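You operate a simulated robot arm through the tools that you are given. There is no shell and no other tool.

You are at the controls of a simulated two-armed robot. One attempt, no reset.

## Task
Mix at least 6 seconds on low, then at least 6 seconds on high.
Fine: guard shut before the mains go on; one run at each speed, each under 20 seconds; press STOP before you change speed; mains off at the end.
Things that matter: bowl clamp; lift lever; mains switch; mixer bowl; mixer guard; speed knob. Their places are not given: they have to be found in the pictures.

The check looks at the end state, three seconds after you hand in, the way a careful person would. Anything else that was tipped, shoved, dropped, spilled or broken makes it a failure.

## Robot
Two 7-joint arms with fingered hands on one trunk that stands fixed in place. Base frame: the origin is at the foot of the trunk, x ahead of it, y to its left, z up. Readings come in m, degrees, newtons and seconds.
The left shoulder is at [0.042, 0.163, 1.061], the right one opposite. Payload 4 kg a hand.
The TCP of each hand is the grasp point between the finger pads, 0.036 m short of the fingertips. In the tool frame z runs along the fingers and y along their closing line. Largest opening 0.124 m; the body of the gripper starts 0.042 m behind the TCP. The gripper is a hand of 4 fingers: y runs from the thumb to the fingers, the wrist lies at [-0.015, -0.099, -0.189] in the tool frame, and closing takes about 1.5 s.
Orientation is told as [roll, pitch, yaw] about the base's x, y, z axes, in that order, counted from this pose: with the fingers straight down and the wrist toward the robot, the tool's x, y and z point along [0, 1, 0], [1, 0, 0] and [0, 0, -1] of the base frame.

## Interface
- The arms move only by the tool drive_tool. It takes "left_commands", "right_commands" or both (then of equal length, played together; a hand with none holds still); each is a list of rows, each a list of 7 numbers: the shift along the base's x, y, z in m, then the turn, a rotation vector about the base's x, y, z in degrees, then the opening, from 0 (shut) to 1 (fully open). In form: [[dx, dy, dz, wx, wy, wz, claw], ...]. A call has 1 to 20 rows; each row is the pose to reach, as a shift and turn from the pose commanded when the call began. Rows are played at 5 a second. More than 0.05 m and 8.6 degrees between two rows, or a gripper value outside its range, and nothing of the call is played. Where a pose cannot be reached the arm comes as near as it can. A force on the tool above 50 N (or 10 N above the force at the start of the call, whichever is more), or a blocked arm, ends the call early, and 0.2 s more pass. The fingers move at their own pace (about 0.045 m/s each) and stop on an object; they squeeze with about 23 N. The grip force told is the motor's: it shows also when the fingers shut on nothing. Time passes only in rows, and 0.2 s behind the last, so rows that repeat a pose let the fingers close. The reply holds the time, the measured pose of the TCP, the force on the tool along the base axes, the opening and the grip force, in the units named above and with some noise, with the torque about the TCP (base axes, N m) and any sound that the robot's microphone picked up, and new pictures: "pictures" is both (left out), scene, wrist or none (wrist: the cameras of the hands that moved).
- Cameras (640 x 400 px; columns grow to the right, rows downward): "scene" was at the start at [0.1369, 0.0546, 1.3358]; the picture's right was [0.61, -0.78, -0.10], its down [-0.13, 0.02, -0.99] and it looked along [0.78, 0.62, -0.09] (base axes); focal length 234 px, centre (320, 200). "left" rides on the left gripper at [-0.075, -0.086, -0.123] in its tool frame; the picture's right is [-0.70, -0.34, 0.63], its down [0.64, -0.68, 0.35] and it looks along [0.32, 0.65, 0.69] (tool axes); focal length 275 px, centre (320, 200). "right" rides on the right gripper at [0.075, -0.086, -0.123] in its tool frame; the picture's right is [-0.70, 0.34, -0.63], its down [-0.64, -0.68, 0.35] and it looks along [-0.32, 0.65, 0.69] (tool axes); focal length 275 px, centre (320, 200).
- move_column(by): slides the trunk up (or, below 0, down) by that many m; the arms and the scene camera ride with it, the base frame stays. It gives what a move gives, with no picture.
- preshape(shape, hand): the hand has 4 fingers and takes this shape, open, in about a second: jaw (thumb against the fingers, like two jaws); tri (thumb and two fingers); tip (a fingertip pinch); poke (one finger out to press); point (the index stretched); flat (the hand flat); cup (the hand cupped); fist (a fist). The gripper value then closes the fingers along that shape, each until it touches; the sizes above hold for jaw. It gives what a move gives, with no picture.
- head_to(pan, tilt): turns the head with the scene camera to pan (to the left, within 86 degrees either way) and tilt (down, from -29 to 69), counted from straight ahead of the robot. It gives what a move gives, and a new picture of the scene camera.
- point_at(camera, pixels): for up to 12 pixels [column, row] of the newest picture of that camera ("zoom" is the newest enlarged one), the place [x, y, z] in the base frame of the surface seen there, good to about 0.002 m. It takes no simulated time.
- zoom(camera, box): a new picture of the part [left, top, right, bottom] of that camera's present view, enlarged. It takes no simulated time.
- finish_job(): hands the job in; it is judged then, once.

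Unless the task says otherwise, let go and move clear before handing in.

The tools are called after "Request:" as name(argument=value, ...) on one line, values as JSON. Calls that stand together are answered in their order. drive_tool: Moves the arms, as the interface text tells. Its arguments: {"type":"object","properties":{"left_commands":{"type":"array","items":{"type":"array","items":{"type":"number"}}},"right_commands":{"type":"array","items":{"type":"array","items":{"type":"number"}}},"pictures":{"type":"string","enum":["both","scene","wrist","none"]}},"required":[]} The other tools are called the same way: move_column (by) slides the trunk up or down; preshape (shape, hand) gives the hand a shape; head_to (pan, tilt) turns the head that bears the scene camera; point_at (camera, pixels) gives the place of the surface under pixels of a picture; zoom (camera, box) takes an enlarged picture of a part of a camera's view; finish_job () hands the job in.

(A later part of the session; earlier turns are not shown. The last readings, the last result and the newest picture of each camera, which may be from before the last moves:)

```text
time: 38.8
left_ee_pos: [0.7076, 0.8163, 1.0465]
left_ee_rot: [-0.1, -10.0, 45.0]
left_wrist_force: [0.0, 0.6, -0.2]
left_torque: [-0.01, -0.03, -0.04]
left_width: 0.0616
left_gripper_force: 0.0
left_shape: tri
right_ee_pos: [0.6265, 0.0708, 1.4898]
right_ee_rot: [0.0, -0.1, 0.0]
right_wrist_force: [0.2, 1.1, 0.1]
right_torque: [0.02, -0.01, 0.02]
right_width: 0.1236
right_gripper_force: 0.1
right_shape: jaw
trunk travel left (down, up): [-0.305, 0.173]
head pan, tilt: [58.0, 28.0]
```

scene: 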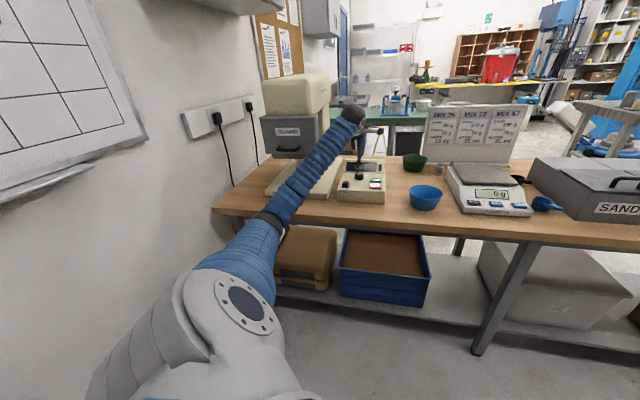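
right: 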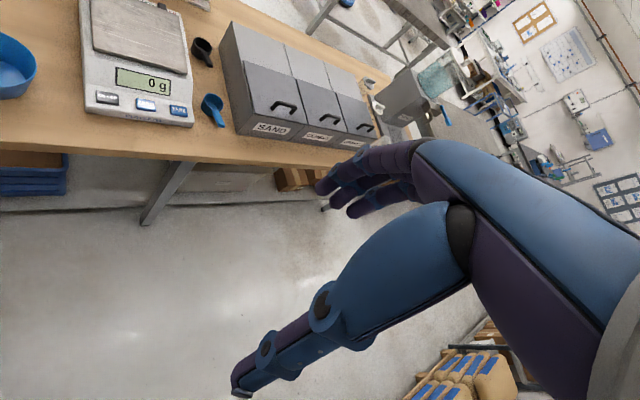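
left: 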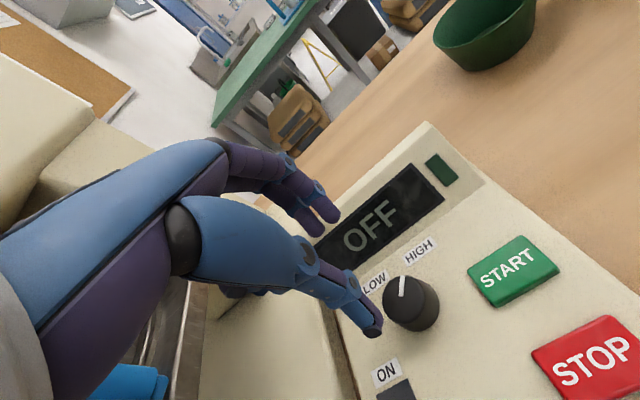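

The pose above the knob was reached. Now I test the wrist range: lower to z≈1.01 and yaw by −22°, correcting the centre by a few mm.

Request:
drive_tool(left_commands=[[-0.0005, -0.002, -0.012, 0, 0, -7.5, 0.5], [-0.0007, -0.0036, -0.024, 0, 0, -15, 0.5], [-0.0007, -0.0036, -0.036, 0, 0, -22, 0.5], [-0.0007, -0.0036, -0.036, 0, 0, -22, 0.5]], pictures="wrist")

Request:
zoom(camera="left", box=[260, 150, 500, 370])

Request:
zoom(camera="scene", box=[320, 110, 410, 210])

```text
time: 39.8
left_ee_pos: [0.7053, 0.8087, 1.0089]
left_ee_rot: [-0.3, -10.0, 22.9]
left_wrist_force: [0.0, -0.1, -0.7]
left_torque: [0.04, -0.02, 0.0]
left_width: 0.0617
left_gripper_force: 0.2
left_shape: tri
right_ee_pos: [0.6287, 0.0692, 1.4887]
right_ee_rot: [0.0, 0.0, 0.0]
right_wrist_force: [-0.9, 0.1, 0.0]
right_torque: [-0.05, 0.0, 0.01]
right_width: 0.1237
right_gripper_force: 0.2
right_shape: jaw
trunk travel left (down, up): [-0.305, 0.173]
head pan, tilt: [58.0, 28.0]
```

left: 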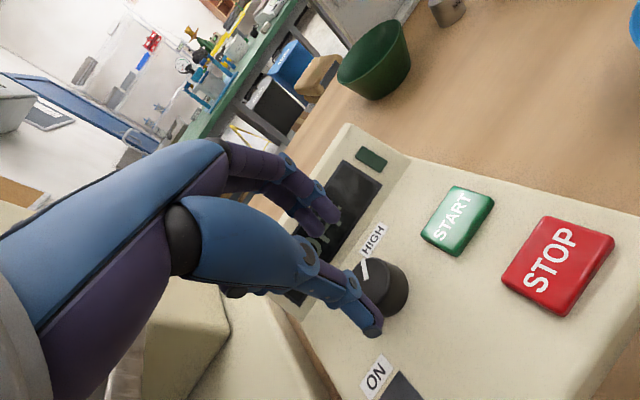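

```text
1.82 times, centred on (380, 260) of left
```

zoom: 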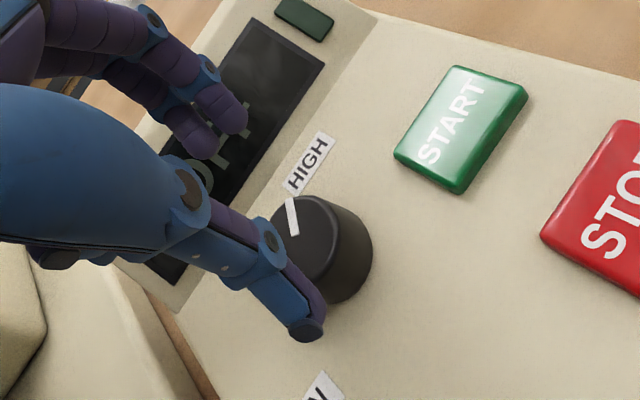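

```text
4.00 times, centred on (365, 160) of scene
```

zoom: 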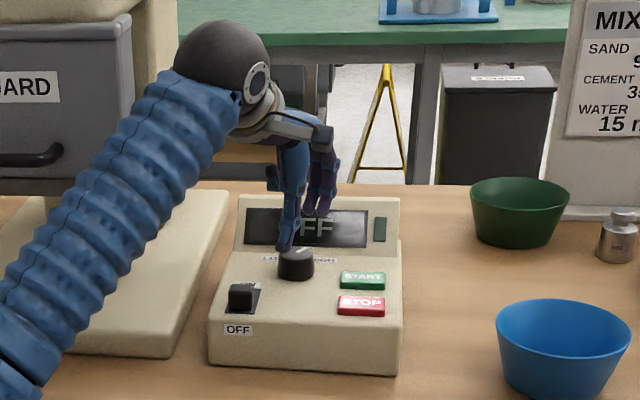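

The yaw is reached (22.9°). I'll check the thumb and finger positions around the knob before lowering.

Request:
point_at(camera="left", pixels=[[372, 326], [378, 318], [332, 213], [322, 228], [366, 262], [372, 292], [395, 272], [352, 268]])

Request:
drive_tool(left_commands=[[0, 0, 0, 0, 0, 0, 0.5]], pictures="none")

```text
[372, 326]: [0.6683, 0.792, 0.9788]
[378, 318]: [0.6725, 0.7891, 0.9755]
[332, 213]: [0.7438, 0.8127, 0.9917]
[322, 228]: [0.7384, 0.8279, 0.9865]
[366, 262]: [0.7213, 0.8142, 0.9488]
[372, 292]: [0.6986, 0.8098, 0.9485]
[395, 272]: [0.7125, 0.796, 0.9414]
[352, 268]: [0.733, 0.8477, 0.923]
```

```text
time: 40.2
left_ee_pos: [0.7043, 0.81, 1.0073]
left_ee_rot: [-0.1, -10.0, 23.1]
left_wrist_force: [-1.2, 0.1, -0.4]
left_torque: [0.01, -0.03, 0.0]
left_width: 0.0617
left_gripper_force: 0.0
left_shape: tri
right_ee_pos: [0.628, 0.0705, 1.4895]
right_ee_rot: [0.0, -0.1, 0.0]
right_wrist_force: [0.1, 0.7, 0.3]
right_torque: [-0.01, 0.0, 0.02]
right_width: 0.1237
right_gripper_force: 0.0
right_shape: jaw
trunk travel left (down, up): [-0.305, 0.173]
head pan, tilt: [58.0, 28.0]
```

Fingers and thumb straddle the knob with ~13 mm clearance on each side. I'll lower to z≈0.969 and close.

Request:
drive_tool(left_commands=[[-0.001, 0.002, -0.012, 0, 0, 0, 0.5], [-0.001, 0.002, -0.024, 0, 0, 0, 0.5], [-0.001, 0.002, -0.034, 0, 0, 0, 0.5], [-0.001, 0.002, -0.039, 0, 0, 0, 0.5], [-0.001, 0.002, -0.039, 0, 0, 0, 0.5]], pictures="wrist")

Request:
zoom(camera="scene", box=[335, 140, 395, 210])

Request:
zoom(camera="left", box=[280, 170, 460, 350])

```text
time: 41.4
left_ee_pos: [0.7033, 0.813, 0.9685]
left_ee_rot: [0.0, -10.1, 23.0]
left_wrist_force: [-0.4, 0.3, -0.3]
left_torque: [-0.01, 0.0, 0.0]
left_width: 0.0617
left_gripper_force: 0.1
left_shape: tri
right_ee_pos: [0.6286, 0.0709, 1.4895]
right_ee_rot: [0.0, 0.0, 0.1]
right_wrist_force: [0.3, -0.4, -0.8]
right_torque: [-0.02, -0.01, -0.01]
right_width: 0.1238
right_gripper_force: 0.1
right_shape: jaw
trunk travel left (down, up): [-0.305, 0.173]
head pan, tilt: [58.0, 28.0]
```

left: 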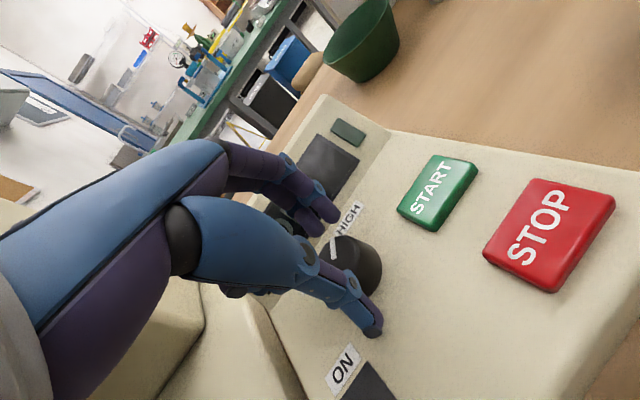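

```text
5.71 times, centred on (365, 175) of scene
```

zoom: 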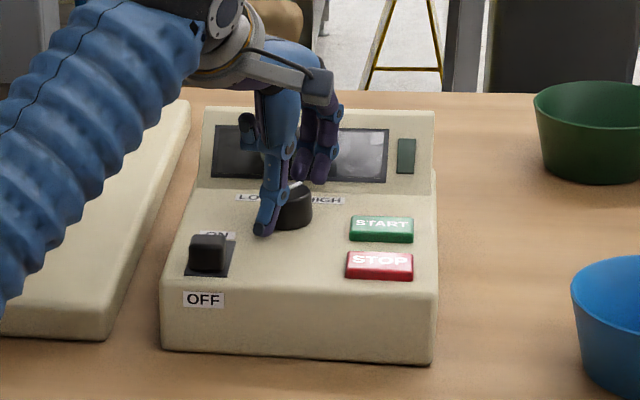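

```text
2.22 times, centred on (370, 260) of left
```

zoom: 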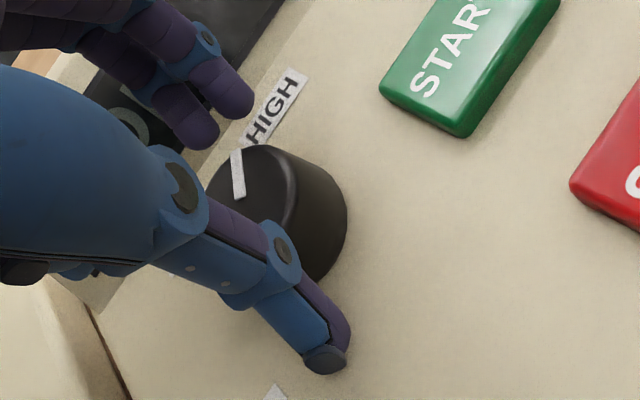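

The thumb is in front and the two fingers are behind the knob, all above the panel. Now close on the knob.

Request:
drive_tool(left_commands=[[0, 0, 0, 0, 0, 0, 0.35], [0, 0, 0, 0, 0, 0, 0.2], [0, 0, 0, 0, 0, 0, 0.1], [0, 0, 0, 0, 0, 0, 0.0], [0, 0, 0, 0, 0, 0, 0.0], [0, 0, 0, 0, 0, 0, 0.0]], pictures="wrist")

Request:
zoom(camera="left", box=[280, 170, 460, 350])

```text
time: 42.8
left_ee_pos: [0.7027, 0.8134, 0.9692]
left_ee_rot: [-0.1, -10.1, 23.1]
left_wrist_force: [-3.4, -1.9, 1.2]
left_torque: [-0.04, 0.05, -0.01]
left_width: 0.0366
left_gripper_force: 22.9
left_shape: tri
right_ee_pos: [0.6272, 0.0703, 1.4892]
right_ee_rot: [0.0, 0.1, 0.0]
right_wrist_force: [0.7, -0.4, 0.8]
right_torque: [-0.02, -0.01, 0.01]
right_width: 0.1238
right_gripper_force: 0.1
right_shape: jaw
trunk travel left (down, up): [-0.305, 0.173]
head pan, tilt: [58.0, 28.0]
```

left: 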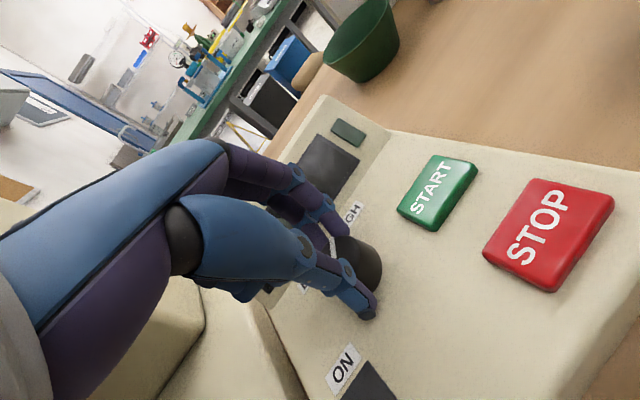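

```text
2.22 times, centred on (370, 260) of left
```

zoom: 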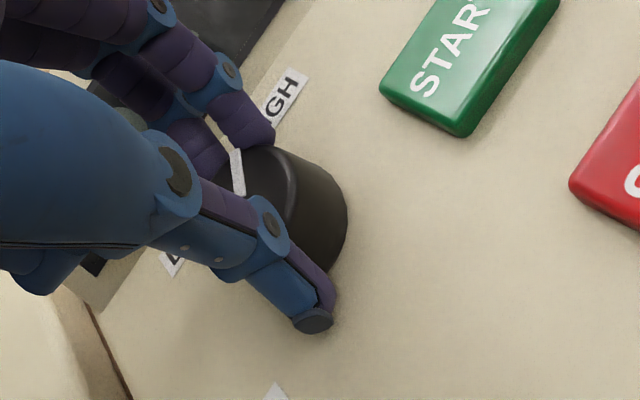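

The knob is gripped (36.6 mm, 22.9 N). I'll rotate counter-clockwise 44° in small steps.

Request:
drive_tool(left_commands=[[0.0001, -0.0005, 0, 0, 0, 7.3, 0], [0.0002, -0.001, 0, 0, 0, 14.7, 0], [0.0004, -0.0015, 0, 0, 0, 22, 0], [0.0006, -0.002, 0, 0, 0, 29.3, 0], [0.0008, -0.0024, 0, 0, 0, 36.7, 0], [0.0011, -0.0028, 0, 0, 0, 44, 0], [0.0011, -0.0028, 0, 0, 0, 44, 0]], pictures="wrist")

Request:
zoom(camera="left", box=[280, 170, 460, 350])

Request:
zoom(camera="scene", box=[335, 140, 395, 210])

```text
time: 44.4
left_ee_pos: [0.7046, 0.8095, 0.9697]
left_ee_rot: [-0.2, -10.0, 67.1]
left_wrist_force: [2.8, -0.1, -0.3]
left_torque: [0.13, -0.14, -0.03]
left_width: 0.0356
left_gripper_force: 23.0
left_shape: tri
right_ee_pos: [0.6295, 0.0708, 1.489]
right_ee_rot: [0.0, 0.0, 0.0]
right_wrist_force: [-0.3, 0.6, 0.3]
right_torque: [0.04, 0.0, -0.04]
right_width: 0.1236
right_gripper_force: 0.1
right_shape: jaw
trunk travel left (down, up): [-0.305, 0.173]
head pan, tilt: [58.0, 28.0]
```

left: 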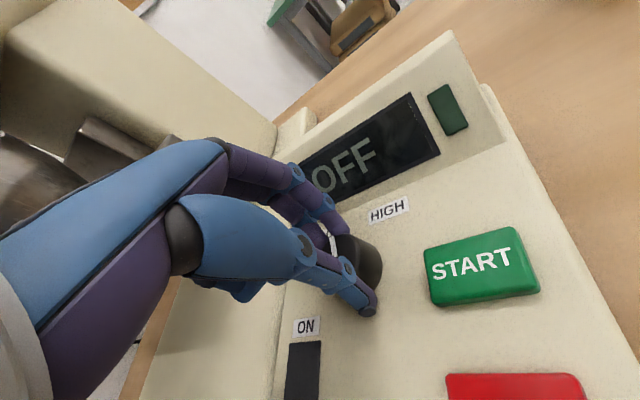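

```text
2.22 times, centred on (370, 260) of left
```

zoom: 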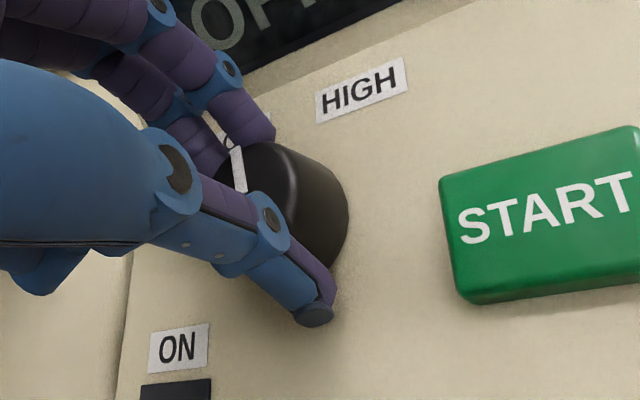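

```text
5.71 times, centred on (365, 175) of scene
```

zoom: 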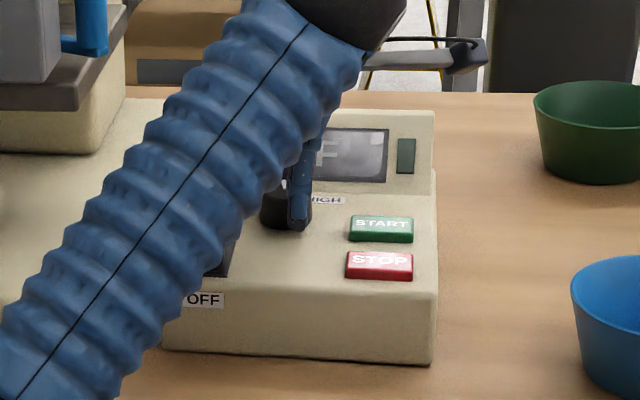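

The knob turned with the hand (pointer now about −12°). I'll open, lift, rotate back 44° and look at the pointer before a second grip.

Request:
drive_tool(left_commands=[[0, 0, 0, 0, 0, 0, 0.2], [0, 0, 0, 0, 0, 0, 0.5], [0, 0, 0, 0, 0, 0, 0.5], [0, 0, 0, 0, 0, 0, 0.5], [0, 0, 0.015, 0, 0, 0, 0.5], [0, 0, 0.03, 0, 0, 0, 0.5], [0, 0, 0.04, 0, 0, 0, 0.5], [0, 0, 0.04, 0, 0, -8, 0.5], [-0.0002, 0.0006, 0.04, 0, 0, -16, 0.5], [-0.0005, 0.0012, 0.04, 0, 0, -24, 0.5], [-0.0008, 0.0018, 0.04, 0, 0, -32, 0.5], [-0.001, 0.0024, 0.04, 0, 0, -40, 0.5], [-0.0011, 0.0028, 0.04, 0, 0, -44, 0.5]], pictures="wrist")

Request:
zoom(camera="left", box=[280, 170, 460, 350])

Request:
zoom(camera="scene", box=[335, 140, 395, 210])

```text
time: 47.2
left_ee_pos: [0.7048, 0.8115, 1.0093]
left_ee_rot: [-0.1, -10.0, 22.9]
left_wrist_force: [-0.8, -0.4, -0.4]
left_torque: [0.0, -0.02, -0.03]
left_width: 0.0616
left_gripper_force: 0.0
left_shape: tri
right_ee_pos: [0.6294, 0.0715, 1.4887]
right_ee_rot: [0.0, 0.0, 0.0]
right_wrist_force: [-0.4, 0.1, -0.3]
right_torque: [-0.03, 0.0, 0.0]
right_width: 0.1237
right_gripper_force: 0.2
right_shape: jaw
trunk travel left (down, up): [-0.305, 0.173]
head pan, tilt: [58.0, 28.0]
```

left: 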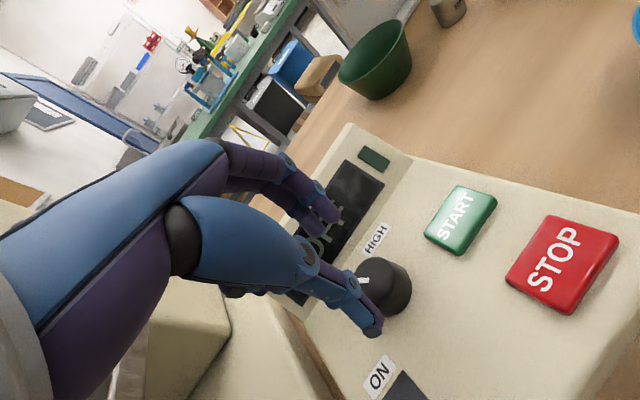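

```text
2.22 times, centred on (370, 260) of left
```

zoom: 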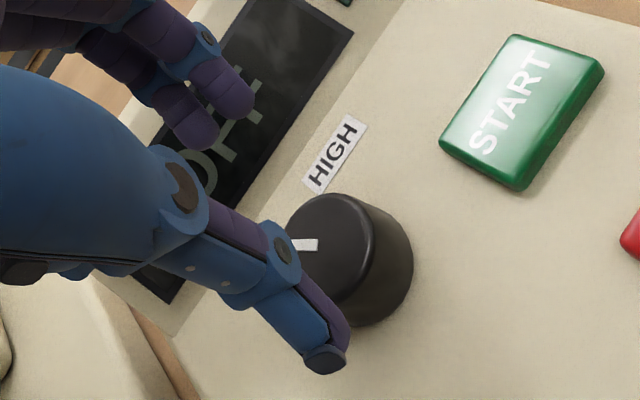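

```text
5.71 times, centred on (365, 175) of scene
```

zoom: 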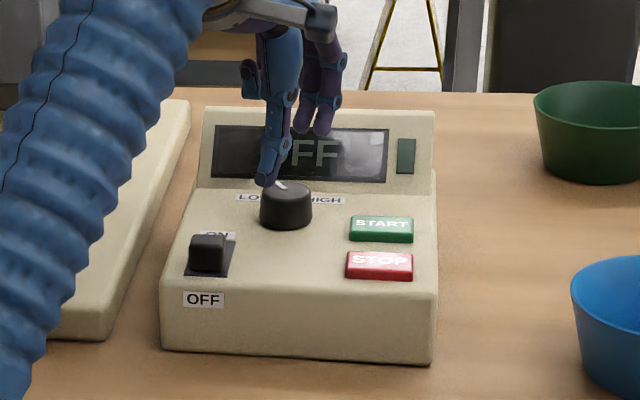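

The pointer now leans left (zoom (305,245)). I'll lower again, grip, and rotate another ~24°.

Request:
drive_tool(left_commands=[[-0.001, 0.001, -0.015, 0, 0, 0, 0.5], [-0.001, 0.001, -0.03, 0, 0, 0, 0.5], [-0.001, 0.001, -0.04, 0, 0, 0, 0.5], [-0.001, 0.001, -0.04, 0, 0, 0, 0.3], [-0.001, 0.001, -0.04, 0, 0, 0, 0.1], [-0.001, 0.001, -0.04, 0, 0, 0, 0], [-0.001, 0.001, -0.04, 0, 0, 0, 0], [-0.001, 0.001, -0.04, 0, 0, 0, 0], [-0.001, 0.001, -0.04, 0, 0, 0, 0], [-0.001, 0.0005, -0.04, 0, 0, 8, 0], [-0.0008, 0.0, -0.04, 0, 0, 16, 0], [-0.0006, -0.0005, -0.04, 0, 0, 24, 0], [-0.0006, -0.0005, -0.04, 0, 0, 24, 0]], pictures="wrist")

Request:
zoom(camera="left", box=[280, 170, 460, 350])

```text
time: 50.0
left_ee_pos: [0.7032, 0.8117, 0.9718]
left_ee_rot: [-0.1, -10.1, 46.9]
left_wrist_force: [5.4, -5.8, 1.1]
left_torque: [-0.09, -0.22, -0.48]
left_width: 0.0328
left_gripper_force: 23.2
left_shape: tri
right_ee_pos: [0.6283, 0.0704, 1.4892]
right_ee_rot: [0.0, 0.0, 0.0]
right_wrist_force: [0.4, 0.8, -0.1]
right_torque: [-0.01, 0.01, -0.01]
right_width: 0.1237
right_gripper_force: 0.0
right_shape: jaw
trunk travel left (down, up): [-0.305, 0.173]
head pan, tilt: [58.0, 28.0]
```

left: 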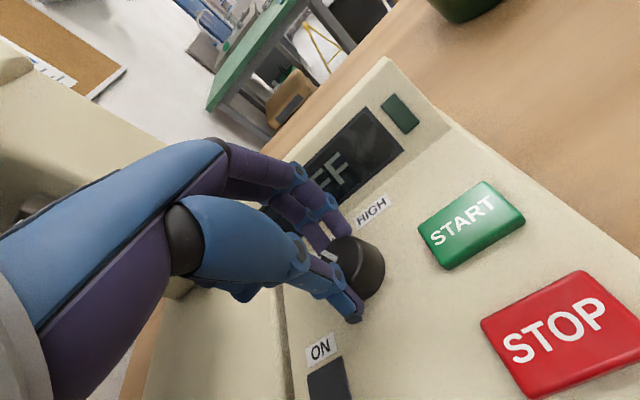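

```text
2.22 times, centred on (370, 260) of left
```

zoom: 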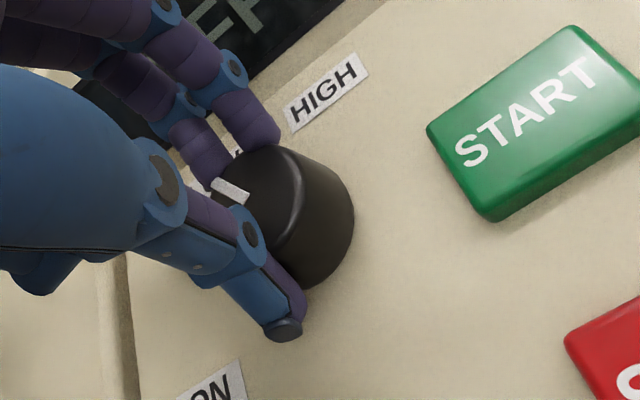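

Torque about z rose to −0.48 N m, suggesting the knob has reached its LOW end stop. I'll open, lift and check the pointer.

Request:
drive_tool(left_commands=[[0, 0, 0, 0, 0, -2, 0.2], [0, 0, 0, 0, 0, -3, 0.5], [0, 0, 0, 0, 0, -3, 0.5], [0, 0, 0, 0, 0, -3, 0.5], [0, 0, 0.02, 0, 0, -2, 0.5], [0, 0, 0.04, 0, 0, 0, 0.5], [-0.015, -0.015, 0.07, 0, 0, 0, 0.5], [-0.04, -0.04, 0.1, 0, 0, 0, 0.5], [-0.06, -0.06, 0.13, 0, 0, 0, 0.5]], pictures="wrist")

Request:
zoom(camera="left", box=[380, 200, 460, 300])

Request:
zoom(camera="scene", box=[335, 140, 395, 210])

```text
time: 52.0
left_ee_pos: [0.639, 0.75, 1.102]
left_ee_rot: [-0.1, -10.0, 47.0]
left_wrist_force: [0.2, -0.1, 0.5]
left_torque: [0.01, 0.03, 0.02]
left_width: 0.0618
left_gripper_force: 0.1
left_shape: tri
right_ee_pos: [0.6279, 0.0702, 1.4896]
right_ee_rot: [0.0, 0.0, 0.0]
right_wrist_force: [0.3, 0.0, -0.1]
right_torque: [0.0, 0.0, 0.03]
right_width: 0.1239
right_gripper_force: 0.0
right_shape: jaw
trunk travel left (down, up): [-0.305, 0.173]
head pan, tilt: [58.0, 28.0]
```

left: 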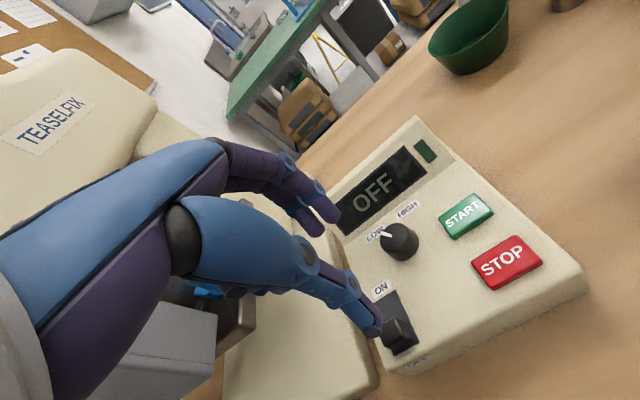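

```text
4.00 times, centred on (420, 250) of left
```

zoom: 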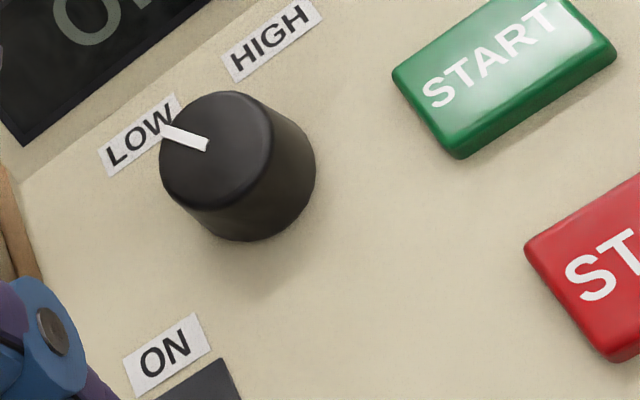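

```text
5.71 times, centred on (365, 175) of scene
```

zoom: 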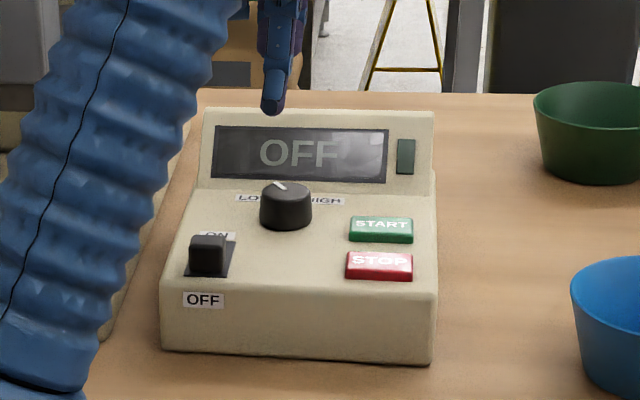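

The knob now points to LOW. Next I shape the left hand for poking and look where the pressing fingertip lies; I also measure the buttons.

Request:
point_at(camera="left", pixels=[[466, 216], [441, 216], [493, 212], [469, 197], [461, 238], [507, 262], [474, 262], [541, 262], [511, 237], [494, 289], [398, 328], [392, 345]])

Request:
preshape(hand="left", shape="poke")

Request:
drive_tool(left_commands=[[0, 0, 0, 0, 0, 0, 1]], pictures="both")

Request:
zoom(camera="left", box=[200, 120, 440, 360])

Request:
zoom(camera="scene", box=[325, 90, 415, 200])

```text
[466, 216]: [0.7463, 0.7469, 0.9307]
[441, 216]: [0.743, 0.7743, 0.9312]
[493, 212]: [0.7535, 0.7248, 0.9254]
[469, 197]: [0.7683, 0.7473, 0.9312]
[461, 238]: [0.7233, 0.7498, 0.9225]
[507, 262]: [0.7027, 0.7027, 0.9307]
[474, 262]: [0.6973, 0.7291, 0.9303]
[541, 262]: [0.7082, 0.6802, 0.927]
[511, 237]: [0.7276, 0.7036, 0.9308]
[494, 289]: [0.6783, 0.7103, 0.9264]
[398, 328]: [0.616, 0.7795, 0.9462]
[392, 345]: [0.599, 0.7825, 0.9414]
```

```text
time: 52.9
left_ee_pos: [0.639, 0.7513, 1.1012]
left_ee_rot: [-0.1, -10.0, 47.1]
left_wrist_force: [0.4, 0.0, 0.6]
left_torque: [0.0, -0.02, -0.02]
left_width: 0.0001
left_gripper_force: 0.0
left_shape: poke
right_ee_pos: [0.6285, 0.0708, 1.4892]
right_ee_rot: [0.0, 0.0, 0.0]
right_wrist_force: [0.0, -0.7, 0.7]
right_torque: [-0.04, 0.0, -0.01]
right_width: 0.1237
right_gripper_force: 0.0
right_shape: jaw
trunk travel left (down, up): [-0.305, 0.173]
head pan, tilt: [58.0, 28.0]
```

```text
time: 53.3
left_ee_pos: [0.6399, 0.7513, 1.1016]
left_ee_rot: [0.0, -10.0, 47.0]
left_wrist_force: [0.6, 0.2, -0.8]
left_torque: [0.01, 0.0, -0.01]
left_width: 0.0001
left_gripper_force: 0.0
left_shape: poke
right_ee_pos: [0.6286, 0.0703, 1.4902]
right_ee_rot: [0.0, 0.0, 0.0]
right_wrist_force: [0.6, 0.3, -0.5]
right_torque: [0.01, 0.0, 0.0]
right_width: 0.1237
right_gripper_force: 0.1
right_shape: jaw
trunk travel left (down, up): [-0.305, 0.173]
head pan, tilt: [58.0, 28.0]
```

scene: 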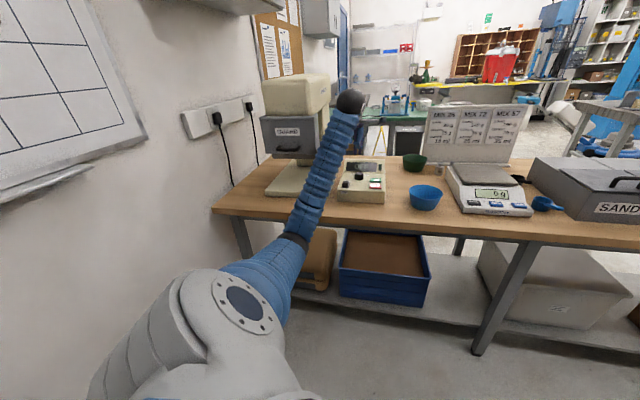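
left: 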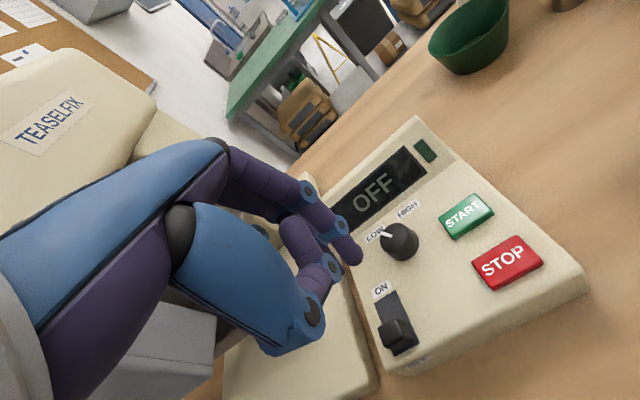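

```text
1.67 times, centred on (320, 240) of left
```

zoom: 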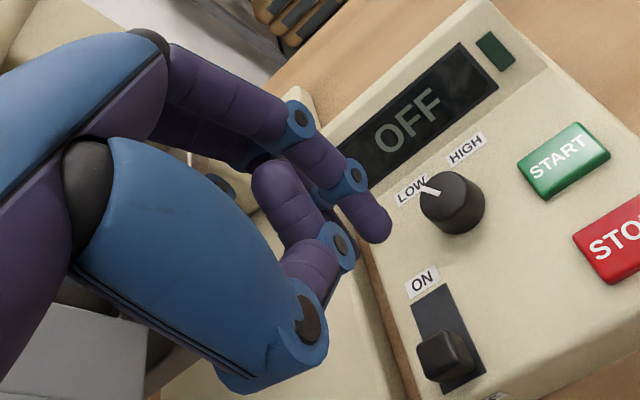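

```text
3.64 times, centred on (370, 145) of scene
```

zoom: 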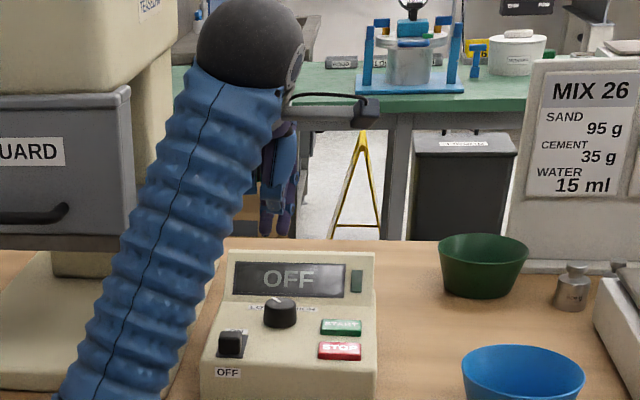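

In the poke shape the index fingertip shows at about (352,255). I'll measure the tip in 3D.

Request:
point_at(camera="left", pixels=[[352, 262], [355, 256], [349, 255], [345, 260], [358, 250], [335, 262], [338, 268], [322, 298], [345, 240], [358, 262]])

Request:
zoom(camera="left", box=[300, 200, 380, 280])

```text
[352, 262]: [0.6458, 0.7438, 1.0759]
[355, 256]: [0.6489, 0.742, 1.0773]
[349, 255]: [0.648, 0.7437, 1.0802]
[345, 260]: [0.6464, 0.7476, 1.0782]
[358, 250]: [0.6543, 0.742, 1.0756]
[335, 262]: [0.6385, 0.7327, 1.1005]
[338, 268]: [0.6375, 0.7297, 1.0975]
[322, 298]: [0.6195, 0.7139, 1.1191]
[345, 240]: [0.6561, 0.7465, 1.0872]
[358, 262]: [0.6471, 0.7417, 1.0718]
```

```text
5.00 times, centred on (340, 240) of left
```

zoom: 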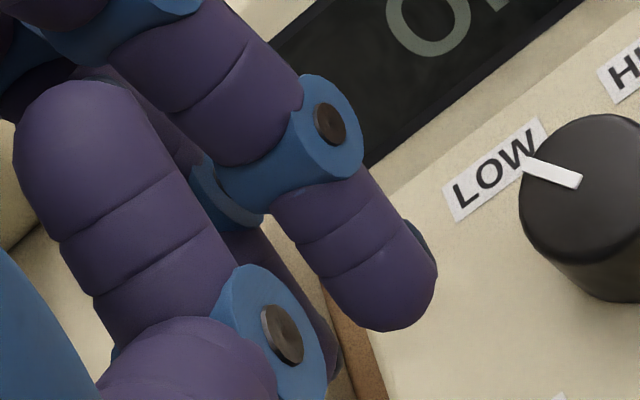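

The index tip sits about 35 mm below the TCP, offset ~5–8 mm to the right. I'll move it to hover just in front of the mains block (tip d≈0.955, r≈−0.124, z≈0.96) and check.

Request:
drive_tool(left_commands=[[-0.03, 0.005, -0.02, 0, 0, -1, 1], [-0.0608, 0.0117, -0.05, 0, 0, -2, 1], [-0.0608, 0.0117, -0.08, 0, 0, -2, 1], [-0.0608, 0.0117, -0.105, 0, 0, -2, 1], [-0.0608, 0.0117, -0.105, 0, 0, -2, 1]], pictures="both")

Request:
zoom(camera="left", box=[280, 180, 440, 300])

Request:
zoom(camera="scene", box=[325, 130, 395, 210])

```text
time: 54.5
left_ee_pos: [0.5823, 0.7628, 0.9964]
left_ee_rot: [-0.2, -10.0, 45.0]
left_wrist_force: [-0.4, -0.5, -0.8]
left_torque: [0.01, 0.0, 0.0]
left_width: 0.0
left_gripper_force: 0.0
left_shape: poke
right_ee_pos: [0.6291, 0.0698, 1.4898]
right_ee_rot: [0.0, 0.1, -0.1]
right_wrist_force: [-0.4, 0.2, 0.0]
right_torque: [0.02, 0.0, 0.01]
right_width: 0.1236
right_gripper_force: 0.1
right_shape: jaw
trunk travel left (down, up): [-0.305, 0.173]
head pan, tilt: [58.0, 28.0]
```

scene: 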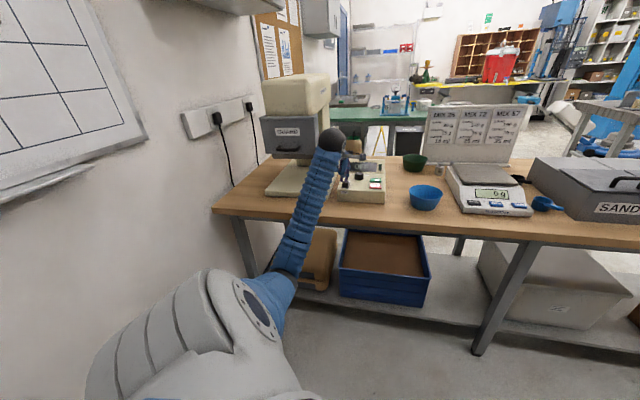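
left: 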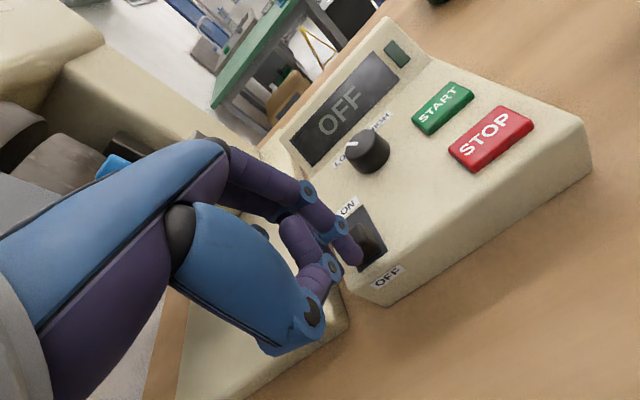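

```text
3.33 times, centred on (360, 240) of left
```

zoom: 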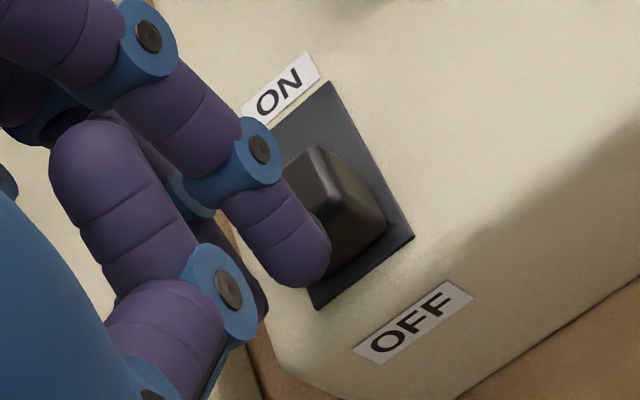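

```text
5.00 times, centred on (360, 170) of scene
```

zoom: 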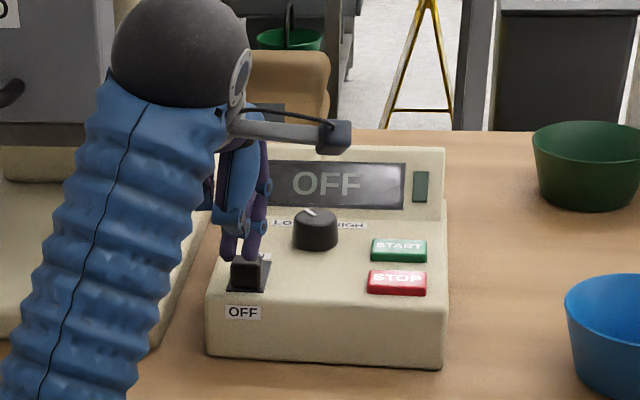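

The fingertip shows at (357,259), in front of the block in the left view. I'll measure the tip position and the block again.

Request:
point_at(camera="left", pixels=[[357, 262], [355, 256], [358, 253], [350, 262], [362, 238], [372, 245], [365, 258], [380, 250]])

Request:
zoom(camera="scene", box=[335, 155, 375, 195])

Request:
point_at(camera="zoom", pixels=[[120, 230], [140, 235], [180, 235], [170, 260], [150, 300], [200, 270]])

```text
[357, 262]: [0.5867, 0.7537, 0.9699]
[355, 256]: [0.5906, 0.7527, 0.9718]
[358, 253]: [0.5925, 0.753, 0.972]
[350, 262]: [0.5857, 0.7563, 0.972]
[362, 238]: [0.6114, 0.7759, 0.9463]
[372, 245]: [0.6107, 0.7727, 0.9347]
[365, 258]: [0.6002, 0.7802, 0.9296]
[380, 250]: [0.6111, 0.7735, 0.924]
```

```text
10.00 times, centred on (355, 175) of scene
```

zoom: 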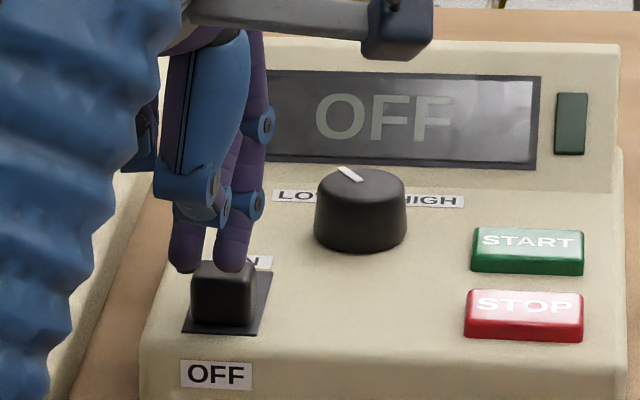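

```text
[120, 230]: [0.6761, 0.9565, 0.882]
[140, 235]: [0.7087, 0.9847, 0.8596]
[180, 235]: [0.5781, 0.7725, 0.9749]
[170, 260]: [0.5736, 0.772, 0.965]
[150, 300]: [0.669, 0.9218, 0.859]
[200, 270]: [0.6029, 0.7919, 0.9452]
```

The scene zoom shows two fingers reaching down, at (182,250) and (232,250). I need to know their tips' positions to avoid pressing with the wrong one.

Request:
point_at(camera="zoom", pixels=[[180, 268], [185, 262], [232, 265], [235, 255], [232, 235], [240, 245], [212, 190], [250, 205], [190, 230], [222, 210]])

Request:
zoom(camera="scene", box=[342, 150, 370, 185])

```text
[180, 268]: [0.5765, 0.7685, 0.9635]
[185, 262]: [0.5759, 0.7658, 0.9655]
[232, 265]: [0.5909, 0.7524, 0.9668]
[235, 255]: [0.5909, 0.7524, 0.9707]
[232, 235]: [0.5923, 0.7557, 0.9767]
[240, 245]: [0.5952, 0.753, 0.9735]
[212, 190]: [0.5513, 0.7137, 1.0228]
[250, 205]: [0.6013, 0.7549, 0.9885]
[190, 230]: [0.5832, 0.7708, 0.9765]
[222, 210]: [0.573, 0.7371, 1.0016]
```

```text
11.43 times, centred on (356, 168) of scene
```

zoom: 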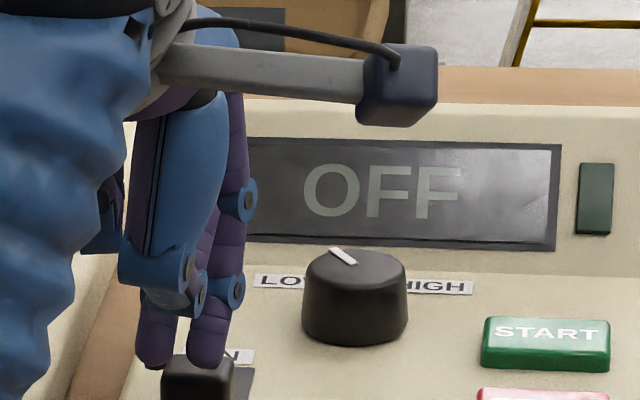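

Both index and middle fingers extend (at r ±1 cm about the TCP), a 4 cm wide pad — fine for the block and buttons. I'll lower to tip z≈0.932 in front of the block, then push it toward ON in small steps.

Request:
drive_tool(left_commands=[[0.002, -0.002, -0.01, 0, 0, 0, 1], [0.002, -0.002, -0.02, 0, 0, 0, 1], [0.002, -0.002, -0.028, 0, 0, 0, 1], [0.006, 0.002, -0.028, 0, 0, 0, 1], [0.01, 0.006, -0.028, 0, 0, 0, 1], [0.014, 0.01, -0.028, 0, 0, 0, 1], [0.018, 0.014, -0.028, 0, 0, 0, 1]], pictures="both")

Request:
zoom(camera="left", box=[280, 160, 440, 300])

Request:
zoom(camera="scene", box=[335, 150, 385, 205])

```text
time: 56.1
left_ee_pos: [0.6016, 0.7784, 0.9687]
left_ee_rot: [0.0, -9.9, 45.0]
left_wrist_force: [-0.8, -1.1, 1.8]
left_torque: [0.03, 0.0, 0.0]
left_width: 0.0
left_gripper_force: 0.1
left_shape: poke
right_ee_pos: [0.6284, 0.0694, 1.4885]
right_ee_rot: [0.0, 0.1, 0.0]
right_wrist_force: [-0.6, 0.4, -0.2]
right_torque: [0.02, 0.03, 0.03]
right_width: 0.1241
right_gripper_force: 0.0
right_shape: jaw
trunk travel left (down, up): [-0.305, 0.173]
head pan, tilt: [58.0, 28.0]
```

scene: 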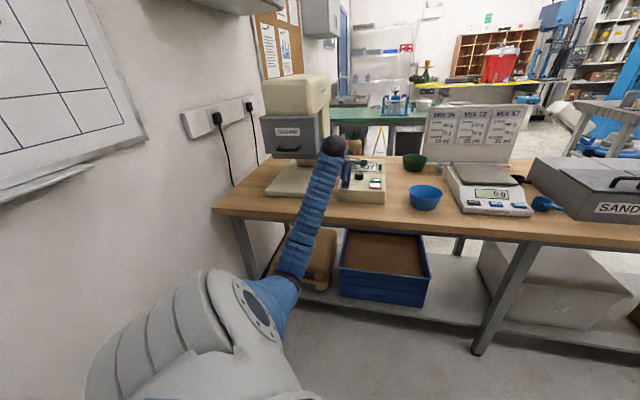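
left: 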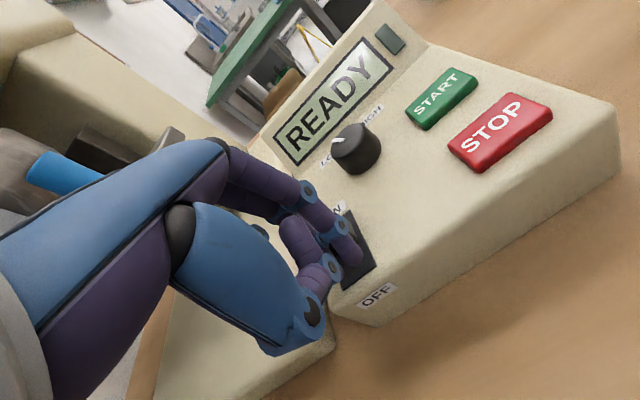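

```text
2.86 times, centred on (360, 230) of left
```

zoom: 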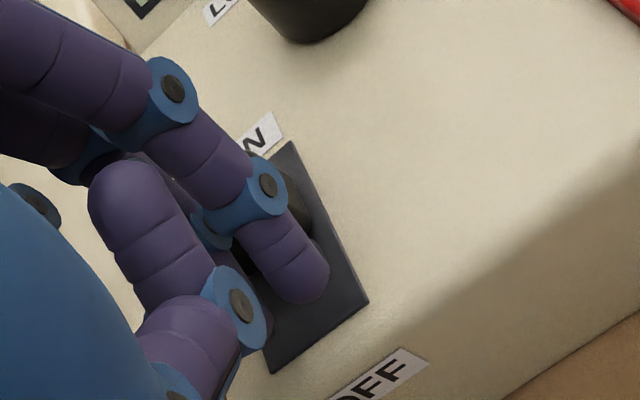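

```text
7.27 times, centred on (360, 178) of scene
```

zoom: 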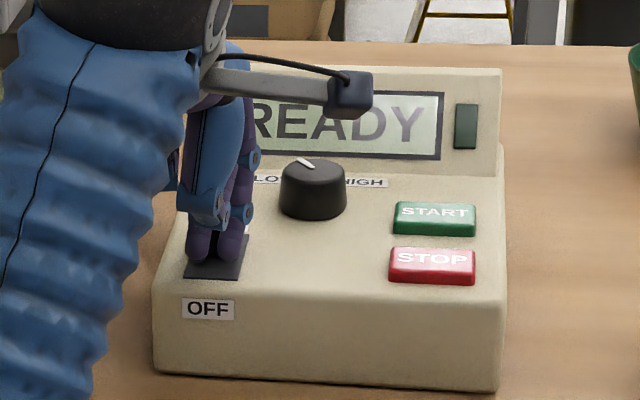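

The display now reads READY and the block has slid toward ON. I'll nudge it another few mm to seat it, then back off and lift.

Request:
drive_tool(left_commands=[[0.003, 0.003, 0, 0, 0, 0, 1], [0.005, 0.005, 0, 0, 0, 0, 1], [0.0, 0.0, 0.0, 0, 0, 0, 1], [-0.005, -0.005, 0.01, 0, 0, 0, 1], [-0.005, -0.005, 0.03, 0, 0, 0, 1], [-0.005, -0.005, 0.055, 0, 0, 0, 1]], pictures="both")

Request:
zoom(camera="left", box=[250, 20, 570, 320])

```text
time: 57.5
left_ee_pos: [0.5932, 0.7717, 1.0256]
left_ee_rot: [0.0, -10.0, 45.0]
left_wrist_force: [0.1, 0.6, -0.6]
left_torque: [-0.03, 0.02, 0.0]
left_width: 0.0002
left_gripper_force: 0.0
left_shape: poke
right_ee_pos: [0.6293, 0.0711, 1.4894]
right_ee_rot: [0.0, 0.1, 0.1]
right_wrist_force: [-0.1, -0.1, 0.1]
right_torque: [0.03, 0.0, 0.04]
right_width: 0.1238
right_gripper_force: 0.0
right_shape: jaw
trunk travel left (down, up): [-0.305, 0.173]
head pan, tilt: [58.0, 28.0]
```

scene: 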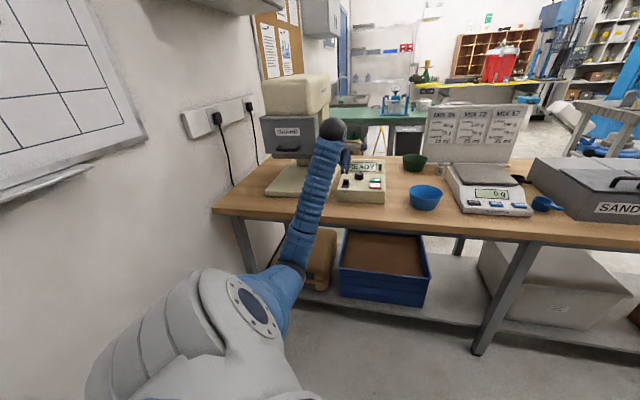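
left: 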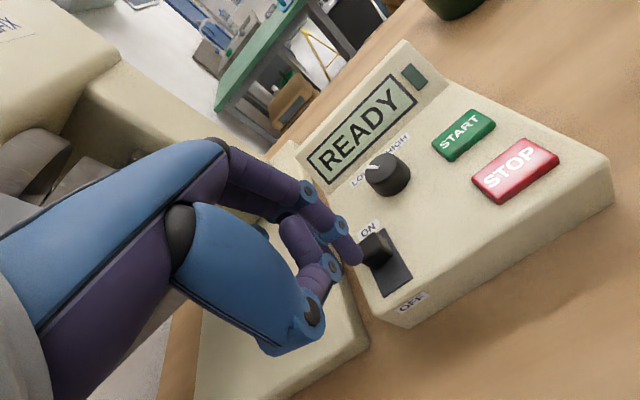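

```text
1.33 times, centred on (410, 170) of left
```

zoom: 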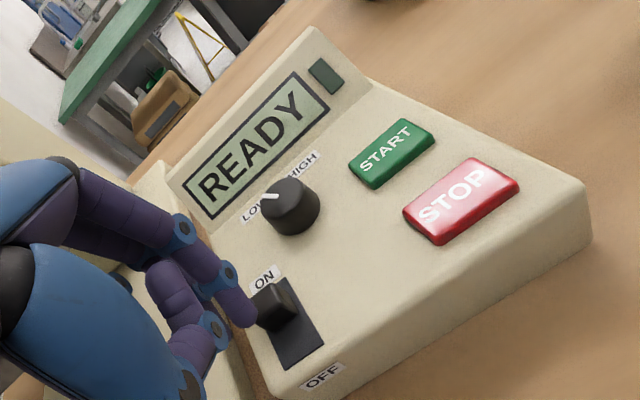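

READY is shown, knob at LOW, mains block at ON. Now I move to hover the fingertips over START.

Request:
drive_tool(left_commands=[[0.035, -0.0066, 0.0, 0, 0, 0, 1], [0.075, -0.0142, 0.0, 0, 0, 0, 1], [0.11, -0.021, 0.0, 0, 0, 0, 1], [0.145, -0.0275, -0.005, 0, 0, 0, 1], [0.15, -0.0285, -0.03, 0, 0, 0, 1], [0.15, -0.0285, -0.03, 0, 0, 0, 1]], pictures="both")

Request:
zoom(camera="left", box=[280, 170, 440, 310])

Request:
zoom(camera="scene", box=[335, 150, 395, 205])

```text
time: 58.9
left_ee_pos: [0.7487, 0.7407, 0.9919]
left_ee_rot: [-0.1, -10.0, 45.0]
left_wrist_force: [0.6, -0.9, 0.6]
left_torque: [-0.02, 0.0, -0.02]
left_width: 0.0002
left_gripper_force: 0.1
left_shape: poke
right_ee_pos: [0.6296, 0.0698, 1.4897]
right_ee_rot: [0.0, 0.1, 0.0]
right_wrist_force: [0.0, -0.2, 0.0]
right_torque: [0.01, -0.01, 0.02]
right_width: 0.124
right_gripper_force: 0.0
right_shape: jaw
trunk travel left (down, up): [-0.305, 0.173]
head pan, tilt: [58.0, 28.0]
```

scene: 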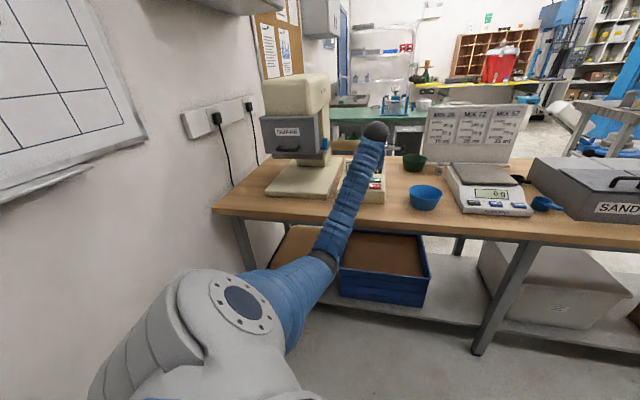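
left: 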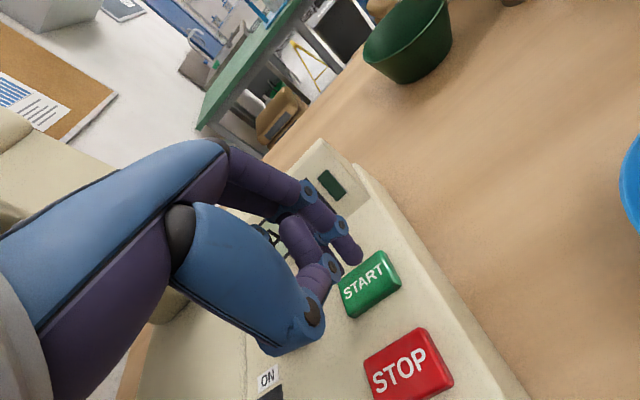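

```text
2.86 times, centred on (360, 240) of left
```

zoom: 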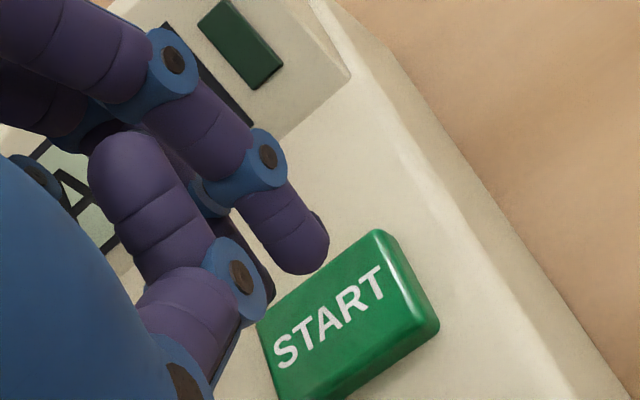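

```text
7.27 times, centred on (365, 178) of scene
```

zoom: 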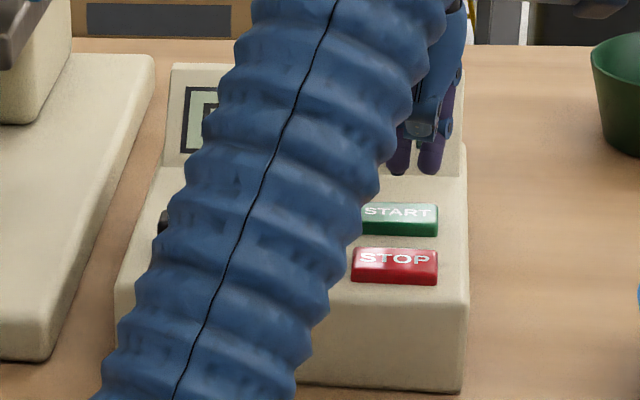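

The fingertip hovers above START; the TCP is about 5 mm too far right. I'll check the tip's 3D position.

Request:
point_at(camera="left", pixels=[[357, 262], [353, 262], [358, 256], [371, 287], [385, 255], [341, 290]])

Request:
zoom(camera="scene", box=[355, 155, 405, 195])

Request:
point_at(camera="zoom", pixels=[[286, 185], [330, 185], [300, 240], [320, 240]])

```text
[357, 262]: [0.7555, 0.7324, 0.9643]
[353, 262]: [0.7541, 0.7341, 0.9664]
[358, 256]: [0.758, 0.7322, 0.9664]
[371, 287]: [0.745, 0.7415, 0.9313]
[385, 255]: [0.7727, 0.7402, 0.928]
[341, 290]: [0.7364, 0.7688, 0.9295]
```

```text
10.00 times, centred on (380, 175) of scene
```

zoom: 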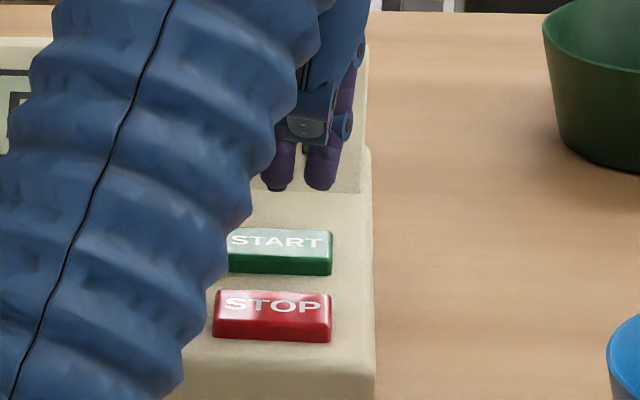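

```text
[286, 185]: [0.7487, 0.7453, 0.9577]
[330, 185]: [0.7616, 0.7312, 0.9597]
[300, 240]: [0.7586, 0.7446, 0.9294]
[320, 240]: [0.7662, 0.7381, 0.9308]
```

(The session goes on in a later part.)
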